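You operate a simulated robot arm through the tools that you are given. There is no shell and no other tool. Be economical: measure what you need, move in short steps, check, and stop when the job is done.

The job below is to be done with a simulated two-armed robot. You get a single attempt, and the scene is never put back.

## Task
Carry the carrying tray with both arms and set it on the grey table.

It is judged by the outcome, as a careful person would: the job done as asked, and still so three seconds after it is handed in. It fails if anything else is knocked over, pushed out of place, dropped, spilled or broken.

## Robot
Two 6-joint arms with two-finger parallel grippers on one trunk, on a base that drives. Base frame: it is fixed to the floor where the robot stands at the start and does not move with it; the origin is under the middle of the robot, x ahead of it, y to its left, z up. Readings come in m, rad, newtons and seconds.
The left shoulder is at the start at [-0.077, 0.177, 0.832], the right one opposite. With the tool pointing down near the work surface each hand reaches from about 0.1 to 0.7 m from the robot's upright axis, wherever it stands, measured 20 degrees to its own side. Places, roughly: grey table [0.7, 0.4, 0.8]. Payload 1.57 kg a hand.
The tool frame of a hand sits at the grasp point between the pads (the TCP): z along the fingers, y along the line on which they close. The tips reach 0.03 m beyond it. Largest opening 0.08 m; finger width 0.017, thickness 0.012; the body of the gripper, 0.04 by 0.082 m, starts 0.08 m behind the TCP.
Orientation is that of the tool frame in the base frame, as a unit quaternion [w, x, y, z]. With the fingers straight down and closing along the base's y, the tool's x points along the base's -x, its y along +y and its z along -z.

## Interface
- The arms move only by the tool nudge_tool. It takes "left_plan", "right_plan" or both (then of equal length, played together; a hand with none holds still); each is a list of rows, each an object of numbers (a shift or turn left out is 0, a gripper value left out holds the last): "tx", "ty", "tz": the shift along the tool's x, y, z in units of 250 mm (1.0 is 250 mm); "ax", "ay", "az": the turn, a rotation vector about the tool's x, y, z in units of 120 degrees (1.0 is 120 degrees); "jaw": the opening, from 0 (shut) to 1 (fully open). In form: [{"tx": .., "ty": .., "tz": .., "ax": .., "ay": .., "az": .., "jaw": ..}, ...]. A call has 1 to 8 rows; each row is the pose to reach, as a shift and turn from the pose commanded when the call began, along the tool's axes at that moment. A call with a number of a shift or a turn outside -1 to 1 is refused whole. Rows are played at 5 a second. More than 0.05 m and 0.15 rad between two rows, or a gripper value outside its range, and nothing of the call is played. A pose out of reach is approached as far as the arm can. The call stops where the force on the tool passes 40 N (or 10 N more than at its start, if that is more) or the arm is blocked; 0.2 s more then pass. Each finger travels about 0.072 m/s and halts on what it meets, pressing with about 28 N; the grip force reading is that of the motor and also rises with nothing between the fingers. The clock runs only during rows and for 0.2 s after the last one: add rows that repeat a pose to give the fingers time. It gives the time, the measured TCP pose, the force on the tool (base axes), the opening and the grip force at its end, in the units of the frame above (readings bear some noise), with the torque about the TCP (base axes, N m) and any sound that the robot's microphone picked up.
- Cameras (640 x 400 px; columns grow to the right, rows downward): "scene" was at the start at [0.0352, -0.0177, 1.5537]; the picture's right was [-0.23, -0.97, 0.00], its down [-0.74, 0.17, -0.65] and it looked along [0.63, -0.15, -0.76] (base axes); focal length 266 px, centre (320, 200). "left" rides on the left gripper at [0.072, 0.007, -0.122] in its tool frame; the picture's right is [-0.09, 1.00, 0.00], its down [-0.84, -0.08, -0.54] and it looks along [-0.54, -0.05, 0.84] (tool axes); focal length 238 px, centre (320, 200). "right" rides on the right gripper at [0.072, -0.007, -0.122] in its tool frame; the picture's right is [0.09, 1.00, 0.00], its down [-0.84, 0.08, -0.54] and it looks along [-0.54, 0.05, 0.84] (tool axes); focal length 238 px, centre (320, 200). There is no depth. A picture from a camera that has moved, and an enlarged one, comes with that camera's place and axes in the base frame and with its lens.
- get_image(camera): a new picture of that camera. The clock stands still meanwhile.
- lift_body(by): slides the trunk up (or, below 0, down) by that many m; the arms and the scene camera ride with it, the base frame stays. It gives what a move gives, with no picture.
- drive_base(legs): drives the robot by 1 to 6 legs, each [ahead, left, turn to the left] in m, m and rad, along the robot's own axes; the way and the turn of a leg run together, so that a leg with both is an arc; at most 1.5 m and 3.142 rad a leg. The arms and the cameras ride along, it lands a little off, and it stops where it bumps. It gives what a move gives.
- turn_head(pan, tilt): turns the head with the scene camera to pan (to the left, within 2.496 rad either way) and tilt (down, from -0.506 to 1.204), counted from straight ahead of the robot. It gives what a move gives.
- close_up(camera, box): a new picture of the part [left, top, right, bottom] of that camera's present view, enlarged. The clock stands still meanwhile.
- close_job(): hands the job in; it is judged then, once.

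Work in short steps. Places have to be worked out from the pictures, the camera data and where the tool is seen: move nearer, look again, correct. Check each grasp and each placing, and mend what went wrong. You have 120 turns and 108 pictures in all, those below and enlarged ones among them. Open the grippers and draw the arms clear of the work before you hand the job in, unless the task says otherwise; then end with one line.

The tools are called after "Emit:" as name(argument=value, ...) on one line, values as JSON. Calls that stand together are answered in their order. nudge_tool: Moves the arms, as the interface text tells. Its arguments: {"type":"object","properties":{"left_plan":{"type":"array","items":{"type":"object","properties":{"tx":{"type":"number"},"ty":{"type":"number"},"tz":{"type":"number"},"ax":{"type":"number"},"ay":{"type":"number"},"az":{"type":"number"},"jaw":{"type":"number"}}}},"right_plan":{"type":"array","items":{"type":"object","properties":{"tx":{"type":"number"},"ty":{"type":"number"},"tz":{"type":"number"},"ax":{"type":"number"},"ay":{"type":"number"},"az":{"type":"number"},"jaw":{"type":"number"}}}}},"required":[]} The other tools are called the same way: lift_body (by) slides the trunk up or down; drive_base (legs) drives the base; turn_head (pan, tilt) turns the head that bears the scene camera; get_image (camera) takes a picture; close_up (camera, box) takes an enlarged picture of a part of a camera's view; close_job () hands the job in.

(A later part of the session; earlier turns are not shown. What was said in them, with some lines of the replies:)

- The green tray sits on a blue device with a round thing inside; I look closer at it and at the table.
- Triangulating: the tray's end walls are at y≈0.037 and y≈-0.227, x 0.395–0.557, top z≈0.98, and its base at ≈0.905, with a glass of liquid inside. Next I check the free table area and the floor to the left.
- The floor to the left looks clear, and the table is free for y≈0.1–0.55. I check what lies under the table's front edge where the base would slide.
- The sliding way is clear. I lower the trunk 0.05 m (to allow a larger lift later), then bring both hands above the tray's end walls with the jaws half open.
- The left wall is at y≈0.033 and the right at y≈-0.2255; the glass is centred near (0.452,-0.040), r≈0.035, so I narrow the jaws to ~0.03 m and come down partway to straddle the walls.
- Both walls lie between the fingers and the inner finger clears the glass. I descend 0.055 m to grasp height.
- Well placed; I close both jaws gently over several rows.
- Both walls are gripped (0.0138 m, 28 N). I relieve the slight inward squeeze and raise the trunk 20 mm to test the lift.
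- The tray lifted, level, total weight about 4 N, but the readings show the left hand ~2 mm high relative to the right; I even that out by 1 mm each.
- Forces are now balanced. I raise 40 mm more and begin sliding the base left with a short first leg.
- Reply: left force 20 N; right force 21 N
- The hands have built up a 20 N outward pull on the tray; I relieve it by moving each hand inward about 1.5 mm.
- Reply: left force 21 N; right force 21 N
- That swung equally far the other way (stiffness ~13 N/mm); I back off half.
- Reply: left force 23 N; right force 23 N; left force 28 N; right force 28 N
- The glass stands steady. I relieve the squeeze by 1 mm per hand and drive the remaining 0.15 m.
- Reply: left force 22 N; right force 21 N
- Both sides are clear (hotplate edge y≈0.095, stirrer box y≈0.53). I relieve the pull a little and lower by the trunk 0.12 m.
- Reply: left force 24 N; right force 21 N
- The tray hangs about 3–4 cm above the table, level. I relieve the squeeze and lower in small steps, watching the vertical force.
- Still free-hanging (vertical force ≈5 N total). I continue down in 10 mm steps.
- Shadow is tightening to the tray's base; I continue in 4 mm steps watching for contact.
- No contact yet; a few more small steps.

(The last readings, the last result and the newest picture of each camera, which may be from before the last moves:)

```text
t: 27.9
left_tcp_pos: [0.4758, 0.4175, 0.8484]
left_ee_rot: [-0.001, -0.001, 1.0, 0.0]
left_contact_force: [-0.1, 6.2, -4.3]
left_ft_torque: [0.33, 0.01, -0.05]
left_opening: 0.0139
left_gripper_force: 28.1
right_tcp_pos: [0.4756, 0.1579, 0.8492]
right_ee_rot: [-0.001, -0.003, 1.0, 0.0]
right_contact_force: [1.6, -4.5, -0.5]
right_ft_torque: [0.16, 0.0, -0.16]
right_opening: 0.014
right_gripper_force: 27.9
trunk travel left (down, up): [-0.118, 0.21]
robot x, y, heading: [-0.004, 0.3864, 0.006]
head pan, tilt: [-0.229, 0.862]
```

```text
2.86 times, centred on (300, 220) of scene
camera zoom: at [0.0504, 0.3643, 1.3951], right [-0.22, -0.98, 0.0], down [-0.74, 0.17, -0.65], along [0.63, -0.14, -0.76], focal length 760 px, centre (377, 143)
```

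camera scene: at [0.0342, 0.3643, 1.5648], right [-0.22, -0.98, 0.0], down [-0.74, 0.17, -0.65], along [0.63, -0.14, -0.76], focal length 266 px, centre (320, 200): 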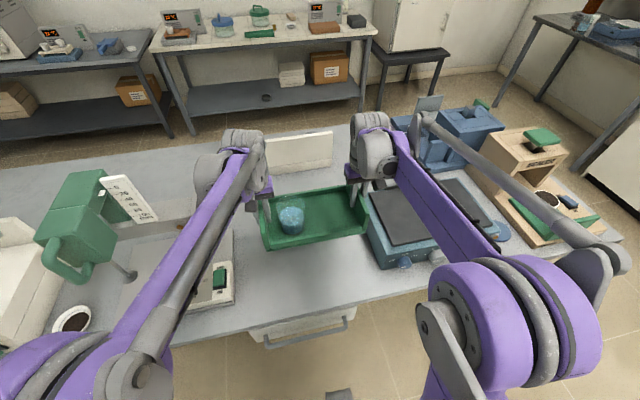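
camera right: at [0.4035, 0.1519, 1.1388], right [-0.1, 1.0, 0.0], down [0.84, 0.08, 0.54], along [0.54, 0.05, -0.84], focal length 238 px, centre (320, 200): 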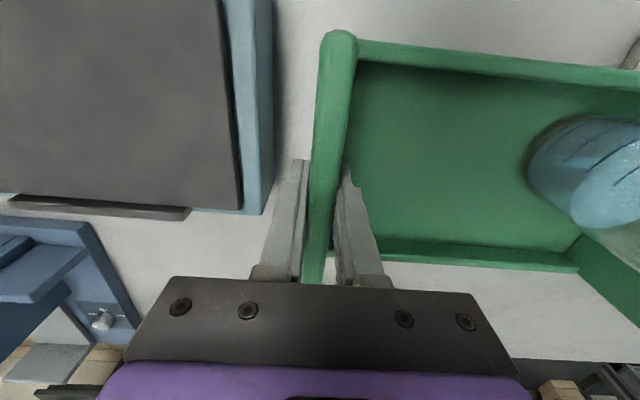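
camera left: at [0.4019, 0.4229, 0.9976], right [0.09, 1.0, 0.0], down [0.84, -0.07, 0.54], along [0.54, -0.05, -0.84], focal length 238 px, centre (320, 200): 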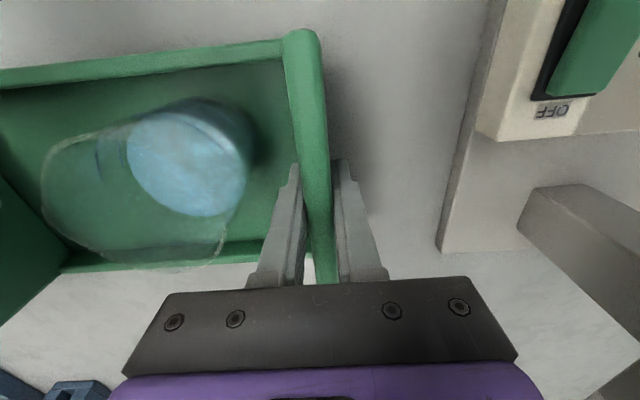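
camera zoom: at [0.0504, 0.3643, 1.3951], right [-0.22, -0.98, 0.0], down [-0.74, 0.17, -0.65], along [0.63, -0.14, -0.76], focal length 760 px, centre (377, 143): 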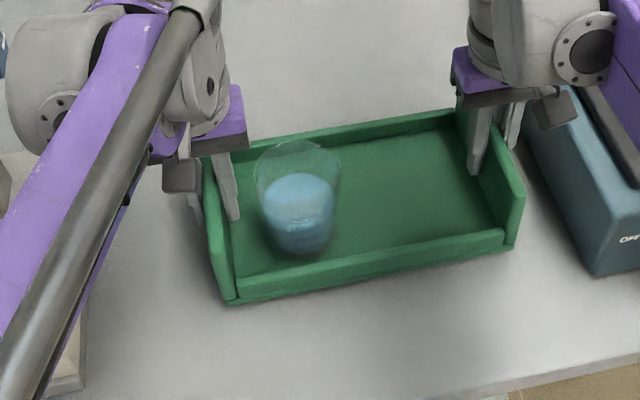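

Nearly down; further 2 mm steps until the vertical force changes.

Emit:
lift_body(by=-0.002)

Emit:
lift_body(by=-0.002)

Emit:
lift_body(by=-0.002)

```text
t: 28.4
left_tcp_pos: [0.4751, 0.4172, 0.8458]
left_ee_rot: [0.0, -0.001, 1.0, 0.0]
left_contact_force: [-0.6, 4.1, -5.1]
left_ft_torque: [0.34, 0.02, -0.07]
left_opening: 0.0138
left_gripper_force: 28.1
right_tcp_pos: [0.4748, 0.1594, 0.848]
right_ee_rot: [0.0, -0.002, 1.0, 0.0]
right_contact_force: [0.5, -3.5, -1.7]
right_ft_torque: [0.15, -0.07, -0.11]
right_opening: 0.0141
right_gripper_force: 27.8
trunk travel left (down, up): [-0.116, 0.212]
robot x, y, heading: [-0.003, 0.3788, 0.007]
head pan, tilt: [-0.229, 0.862]
```

```text
t: 28.9
left_tcp_pos: [0.4739, 0.4169, 0.8449]
left_ee_rot: [-0.001, -0.002, 1.0, -0.001]
left_contact_force: [-0.6, 3.8, -6.2]
left_ft_torque: [0.33, 0.06, -0.07]
left_opening: 0.0139
left_gripper_force: 27.8
right_tcp_pos: [0.474, 0.1578, 0.8459]
right_ee_rot: [0.001, -0.001, 1.0, 0.001]
right_contact_force: [0.3, -2.6, -0.4]
right_ft_torque: [0.13, -0.08, -0.13]
right_opening: 0.0139
right_gripper_force: 28.1
trunk travel left (down, up): [-0.114, 0.214]
robot x, y, heading: [-0.0018, 0.385, 0.002]
head pan, tilt: [-0.229, 0.862]
```

```text
t: 29.5
left_tcp_pos: [0.4761, 0.4174, 0.8423]
left_ee_rot: [0.0, -0.001, 1.0, 0.0]
left_contact_force: [-0.4, 2.9, -5.0]
left_ft_torque: [0.38, 0.02, -0.04]
left_opening: 0.0137
left_gripper_force: 27.7
right_tcp_pos: [0.4739, 0.1589, 0.8442]
right_ee_rot: [-0.001, -0.003, 1.0, 0.0]
right_contact_force: [2.0, -2.1, -1.2]
right_ft_torque: [0.16, -0.09, -0.11]
right_opening: 0.0138
right_gripper_force: 27.8
trunk travel left (down, up): [-0.112, 0.216]
robot x, y, heading: [0.0007, 0.3838, 0.006]
head pan, tilt: [-0.229, 0.862]
```

Still hanging. Continue.

Emit:
lift_body(by=-0.002)

Emit:
lift_body(by=-0.002)

Emit:
lift_body(by=-0.002)

Emit:
close_up(camera="scene", box=[220, 150, 380, 290])

```text
t: 30.0
left_tcp_pos: [0.4757, 0.4174, 0.8404]
left_ee_rot: [0.001, -0.002, 1.0, 0.001]
left_contact_force: [-0.5, 1.8, -4.7]
left_ft_torque: [0.36, 0.0, -0.1]
left_opening: 0.0139
left_gripper_force: 28.1
right_tcp_pos: [0.4751, 0.1593, 0.8413]
right_ee_rot: [0.001, -0.003, 1.0, 0.0]
right_contact_force: [0.0, -1.8, 0.3]
right_ft_torque: [0.19, -0.03, -0.16]
right_opening: 0.0138
right_gripper_force: 27.8
trunk travel left (down, up): [-0.11, 0.218]
robot x, y, heading: [-0.0043, 0.3823, 0.006]
head pan, tilt: [-0.229, 0.862]
```

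```text
t: 30.5
left_tcp_pos: [0.4743, 0.417, 0.8388]
left_ee_rot: [0.0, -0.002, 1.0, 0.0]
left_contact_force: [3.7, 0.2, 6.5]
left_ft_torque: [0.15, 0.94, 0.01]
left_opening: 0.014
left_gripper_force: 28.3
right_tcp_pos: [0.4741, 0.1578, 0.8405]
right_ee_rot: [0.001, -0.002, 1.0, 0.0]
right_contact_force: [6.2, -1.0, 18.9]
right_ft_torque: [0.01, 0.67, -0.1]
right_opening: 0.0137
right_gripper_force: 28.0
trunk travel left (down, up): [-0.108, 0.22]
robot x, y, heading: [-0.0032, 0.384, -0.0]
head pan, tilt: [-0.229, 0.862]
```

```text
t: 31.0
left_tcp_pos: [0.4736, 0.4167, 0.8376]
left_ee_rot: [0.002, -0.003, 1.0, 0.0]
left_contact_force: [7.2, -1.3, 27.0]
left_ft_torque: [0.66, -0.11, -0.12]
left_opening: 0.0141
left_gripper_force: 27.6
right_tcp_pos: [0.4738, 0.1593, 0.8383]
right_ee_rot: [0.002, -0.003, 1.0, 0.0]
right_contact_force: [8.6, -1.3, 25.6]
right_ft_torque: [-0.16, -0.01, -0.21]
right_opening: 0.014
right_gripper_force: 27.8
trunk travel left (down, up): [-0.106, 0.222]
robot x, y, heading: [-0.0003, 0.3813, 0.005]
head pan, tilt: [-0.229, 0.862]
```

```text
2.86 times, centred on (300, 220) of scene
camera zoom: at [0.0519, 0.3647, 1.3823], right [-0.22, -0.98, 0.0], down [-0.74, 0.17, -0.65], along [0.64, -0.14, -0.76], focal length 760 px, centre (377, 143)
```

zoom: 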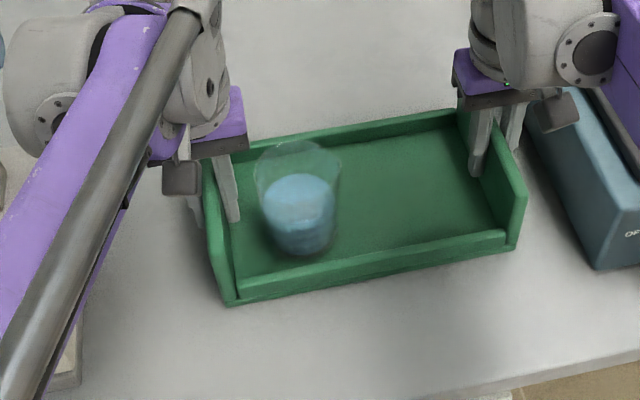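

Both hands now feel the table. I ease up 2 mm to relieve the press, then open the jaws to ~0.03 m.

Emit:
lift_body(by=0.002)

Emit:
nudge_tool(left_plan=[{"jaw": 0.2}, {"jaw": 0.25}, {"jaw": 0.3}, {"jaw": 0.38}, {"jaw": 0.38}], right_plan=[{"jaw": 0.2}, {"jaw": 0.25}, {"jaw": 0.3}, {"jaw": 0.38}, {"jaw": 0.38}])

Emit:
get_image(camera="left")

Emit:
get_image(camera="right")

```text
t: 31.6
left_tcp_pos: [0.4737, 0.4165, 0.8383]
left_ee_rot: [-0.001, -0.002, 1.0, 0.0]
left_contact_force: [0.6, 1.3, 6.9]
left_ft_torque: [0.01, -0.67, -0.03]
left_opening: 0.0136
left_gripper_force: 28.3
right_tcp_pos: [0.4745, 0.1601, 0.8383]
right_ee_rot: [-0.001, -0.003, 1.0, 0.0]
right_contact_force: [1.0, 0.4, 1.1]
right_ft_torque: [-0.2, -0.52, -0.11]
right_opening: 0.0135
right_gripper_force: 28.4
trunk travel left (down, up): [-0.108, 0.22]
robot x, y, heading: [-0.0028, 0.3836, 0.005]
head pan, tilt: [-0.229, 0.862]
```

```text
t: 32.8
left_tcp_pos: [0.4748, 0.417, 0.8379]
left_ee_rot: [0.0, -0.002, 1.0, 0.0]
left_contact_force: [0.4, -0.2, 0.4]
left_ft_torque: [-0.01, -0.04, -0.02]
left_opening: 0.0304
left_gripper_force: 0.0
right_tcp_pos: [0.4748, 0.1578, 0.8406]
right_ee_rot: [0.0, -0.002, 1.0, 0.0]
right_contact_force: [-0.7, 0.4, -0.1]
right_ft_torque: [0.02, 0.0, -0.03]
right_opening: 0.0303
right_gripper_force: 0.1
trunk travel left (down, up): [-0.108, 0.22]
robot x, y, heading: [0.0022, 0.3812, 0.008]
head pan, tilt: [-0.229, 0.862]
```

```text
76 pictures are left
camera left: at [0.4016, 0.423, 0.9606], right [0.09, 1.0, 0.0], down [0.84, -0.07, 0.54], along [0.54, -0.05, -0.84], focal length 238 px, centre (320, 200)
```

left: 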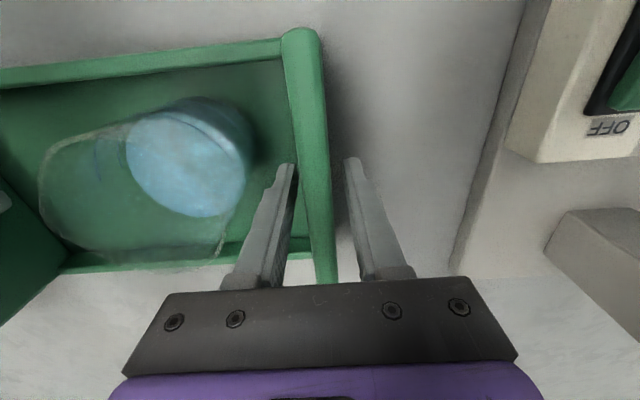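

```text
75 pictures are left
camera right: at [0.4032, 0.1519, 0.9619], right [-0.1, 1.0, 0.0], down [0.84, 0.08, 0.54], along [0.54, 0.05, -0.84], focal length 238 px, centre (320, 200)
```

right: 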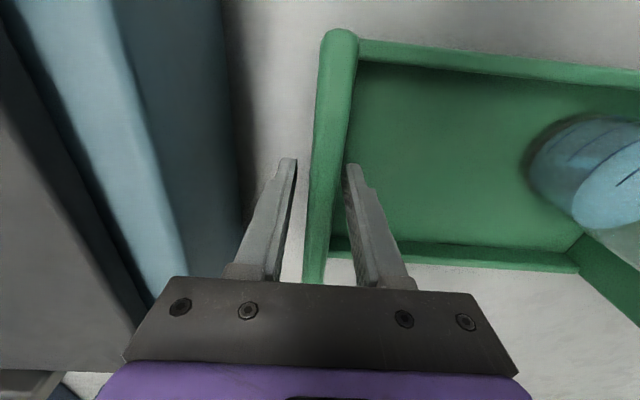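

Released, with both fingers free of the walls. I centre the left hand slightly and raise straight up with the trunk.

Emit:
nudge_tool(left_plan=[{"ty": -0.006}])

Emit:
lift_body(by=0.03)

Emit:
lift_body(by=0.16)

Emit:
get_image(camera="scene")

Emit:
get_image(camera="left")

Emit:
get_image(camera="right")

```text
t: 33.1
left_tcp_pos: [0.4729, 0.4165, 0.8386]
left_ee_rot: [0.0, -0.002, 1.0, 0.0]
left_contact_force: [0.4, 0.2, -0.1]
left_ft_torque: [0.0, 0.0, 0.02]
left_opening: 0.0304
left_gripper_force: 0.0
right_tcp_pos: [0.4752, 0.1582, 0.8403]
right_ee_rot: [0.0, -0.003, 1.0, 0.0]
right_contact_force: [0.2, -0.2, -0.2]
right_ft_torque: [0.0, -0.02, -0.03]
right_opening: 0.0302
right_gripper_force: 0.0
trunk travel left (down, up): [-0.108, 0.22]
robot x, y, heading: [0.0002, 0.3832, 0.008]
head pan, tilt: [-0.229, 0.862]
```

```text
t: 33.9
left_tcp_pos: [0.475, 0.4164, 0.8679]
left_ee_rot: [0.001, -0.002, 1.0, -0.001]
left_contact_force: [0.9, -1.0, 0.2]
left_ft_torque: [-0.01, 0.0, 0.05]
left_opening: 0.0301
left_gripper_force: 0.2
right_tcp_pos: [0.4746, 0.159, 0.8697]
right_ee_rot: [0.0, -0.002, 1.0, 0.0]
right_contact_force: [-0.3, 0.6, -0.3]
right_ft_torque: [0.0, 0.02, 0.01]
right_opening: 0.0304
right_gripper_force: 0.0
trunk travel left (down, up): [-0.138, 0.19]
robot x, y, heading: [-0.0016, 0.3861, 0.006]
head pan, tilt: [-0.229, 0.862]
```

```text
t: 35.7
left_tcp_pos: [0.4735, 0.4162, 1.0277]
left_ee_rot: [0.001, -0.001, 1.0, 0.0]
left_contact_force: [-0.5, 0.0, 0.1]
left_ft_torque: [0.01, -0.04, -0.01]
left_opening: 0.0304
left_gripper_force: 0.1
right_tcp_pos: [0.473, 0.1583, 1.0299]
right_ee_rot: [0.0, -0.002, 1.0, 0.0]
right_contact_force: [0.4, -0.4, -0.3]
right_ft_torque: [-0.01, 0.01, 0.0]
right_opening: 0.0305
right_gripper_force: 0.0
trunk travel left (down, up): [-0.298, 0.03]
robot x, y, heading: [-0.0024, 0.3796, 0.01]
head pan, tilt: [-0.229, 0.862]
```

```text
74 pictures are left
camera scene: at [0.0326, 0.3642, 1.5792], right [-0.22, -0.98, 0.0], down [-0.74, 0.17, -0.65], along [0.63, -0.14, -0.76], focal length 266 px, centre (320, 200)
```

scene: 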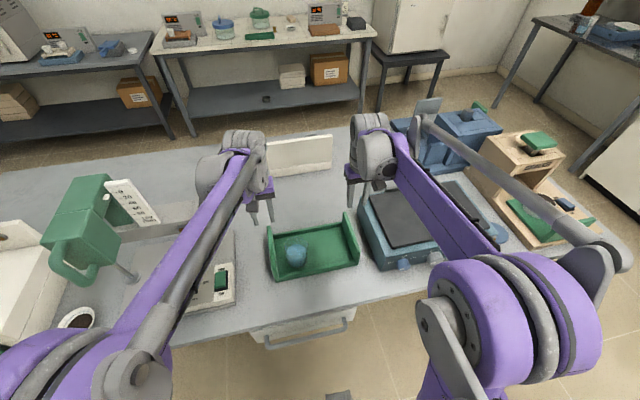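

```text
73 pictures are left
camera left: at [0.4008, 0.4214, 1.1505], right [0.09, 1.0, 0.0], down [0.84, -0.07, 0.54], along [0.54, -0.05, -0.84], focal length 238 px, centre (320, 200)
```

left: 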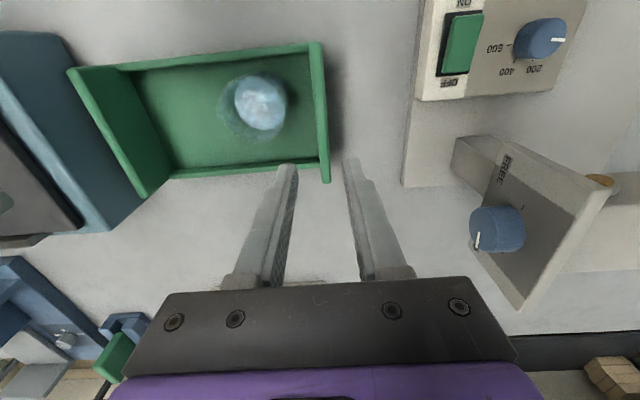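

```text
72 pictures are left
camera right: at [0.4025, 0.1518, 1.1517], right [-0.1, 1.0, 0.0], down [0.84, 0.08, 0.54], along [0.54, 0.05, -0.84], focal length 238 px, centre (320, 200)
```

right: 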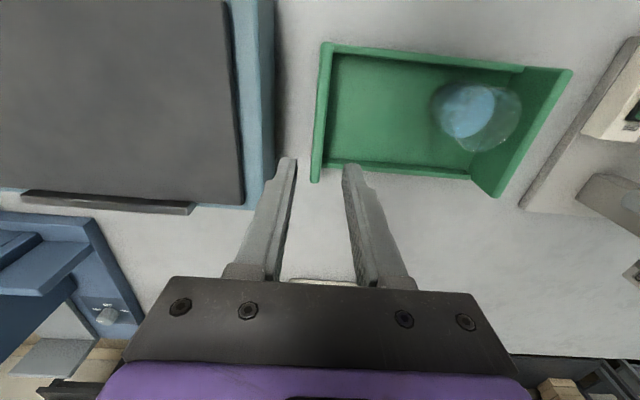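

The tray stands flat on the grey table with the glass upright inside, and nothing else has moved. I open the jaws fully and raise the hands a little more.

Emit:
nudge_tool(left_plan=[{"tz": -0.15, "jaw": 0.6}, {"tz": -0.3, "jaw": 1.0}, {"tz": -0.3, "jaw": 1.0}], right_plan=[{"tz": -0.15, "jaw": 0.6}, {"tz": -0.3, "jaw": 1.0}, {"tz": -0.3, "jaw": 1.0}])

Emit:
get_image(camera="scene")

```text
t: 36.5
left_tcp_pos: [0.4737, 0.4159, 1.104]
left_ee_rot: [0.001, -0.002, 1.0, 0.0]
left_contact_force: [-0.2, 0.3, -0.1]
left_ft_torque: [0.01, 0.02, 0.01]
left_opening: 0.0801
left_gripper_force: 0.1
right_tcp_pos: [0.4763, 0.158, 1.1056]
right_ee_rot: [0.0, -0.003, 1.0, 0.0]
right_contact_force: [0.5, 0.9, 0.0]
right_ft_torque: [0.0, -0.01, 0.02]
right_opening: 0.08
right_gripper_force: 0.0
trunk travel left (down, up): [-0.298, 0.03]
robot x, y, heading: [-0.0016, 0.3835, 0.005]
head pan, tilt: [-0.229, 0.862]
```

```text
71 pictures are left
camera scene: at [0.0336, 0.3642, 1.5793], right [-0.22, -0.98, 0.0], down [-0.74, 0.17, -0.65], along [0.63, -0.14, -0.76], focal length 266 px, centre (320, 200)
```

scene: 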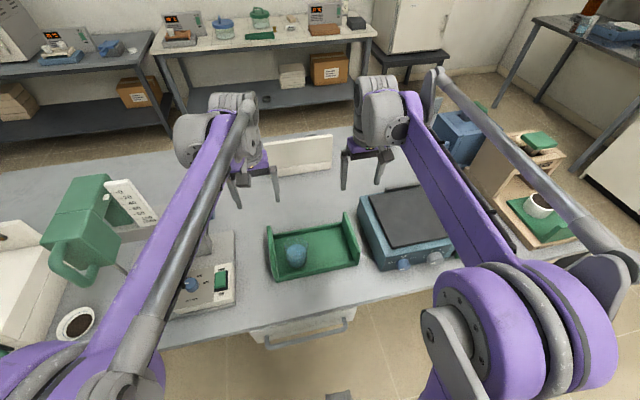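

The tray is at rest on the grey table and the arms are clear; I hand in.

Emit:
close_job()

```text
The job is handed in.
```

I carried the tray with both arms and set it flat on the grey table, between the hotplate and the stirrer stand; the glass of liquid is still upright inside it, and I saw nothing else moved.
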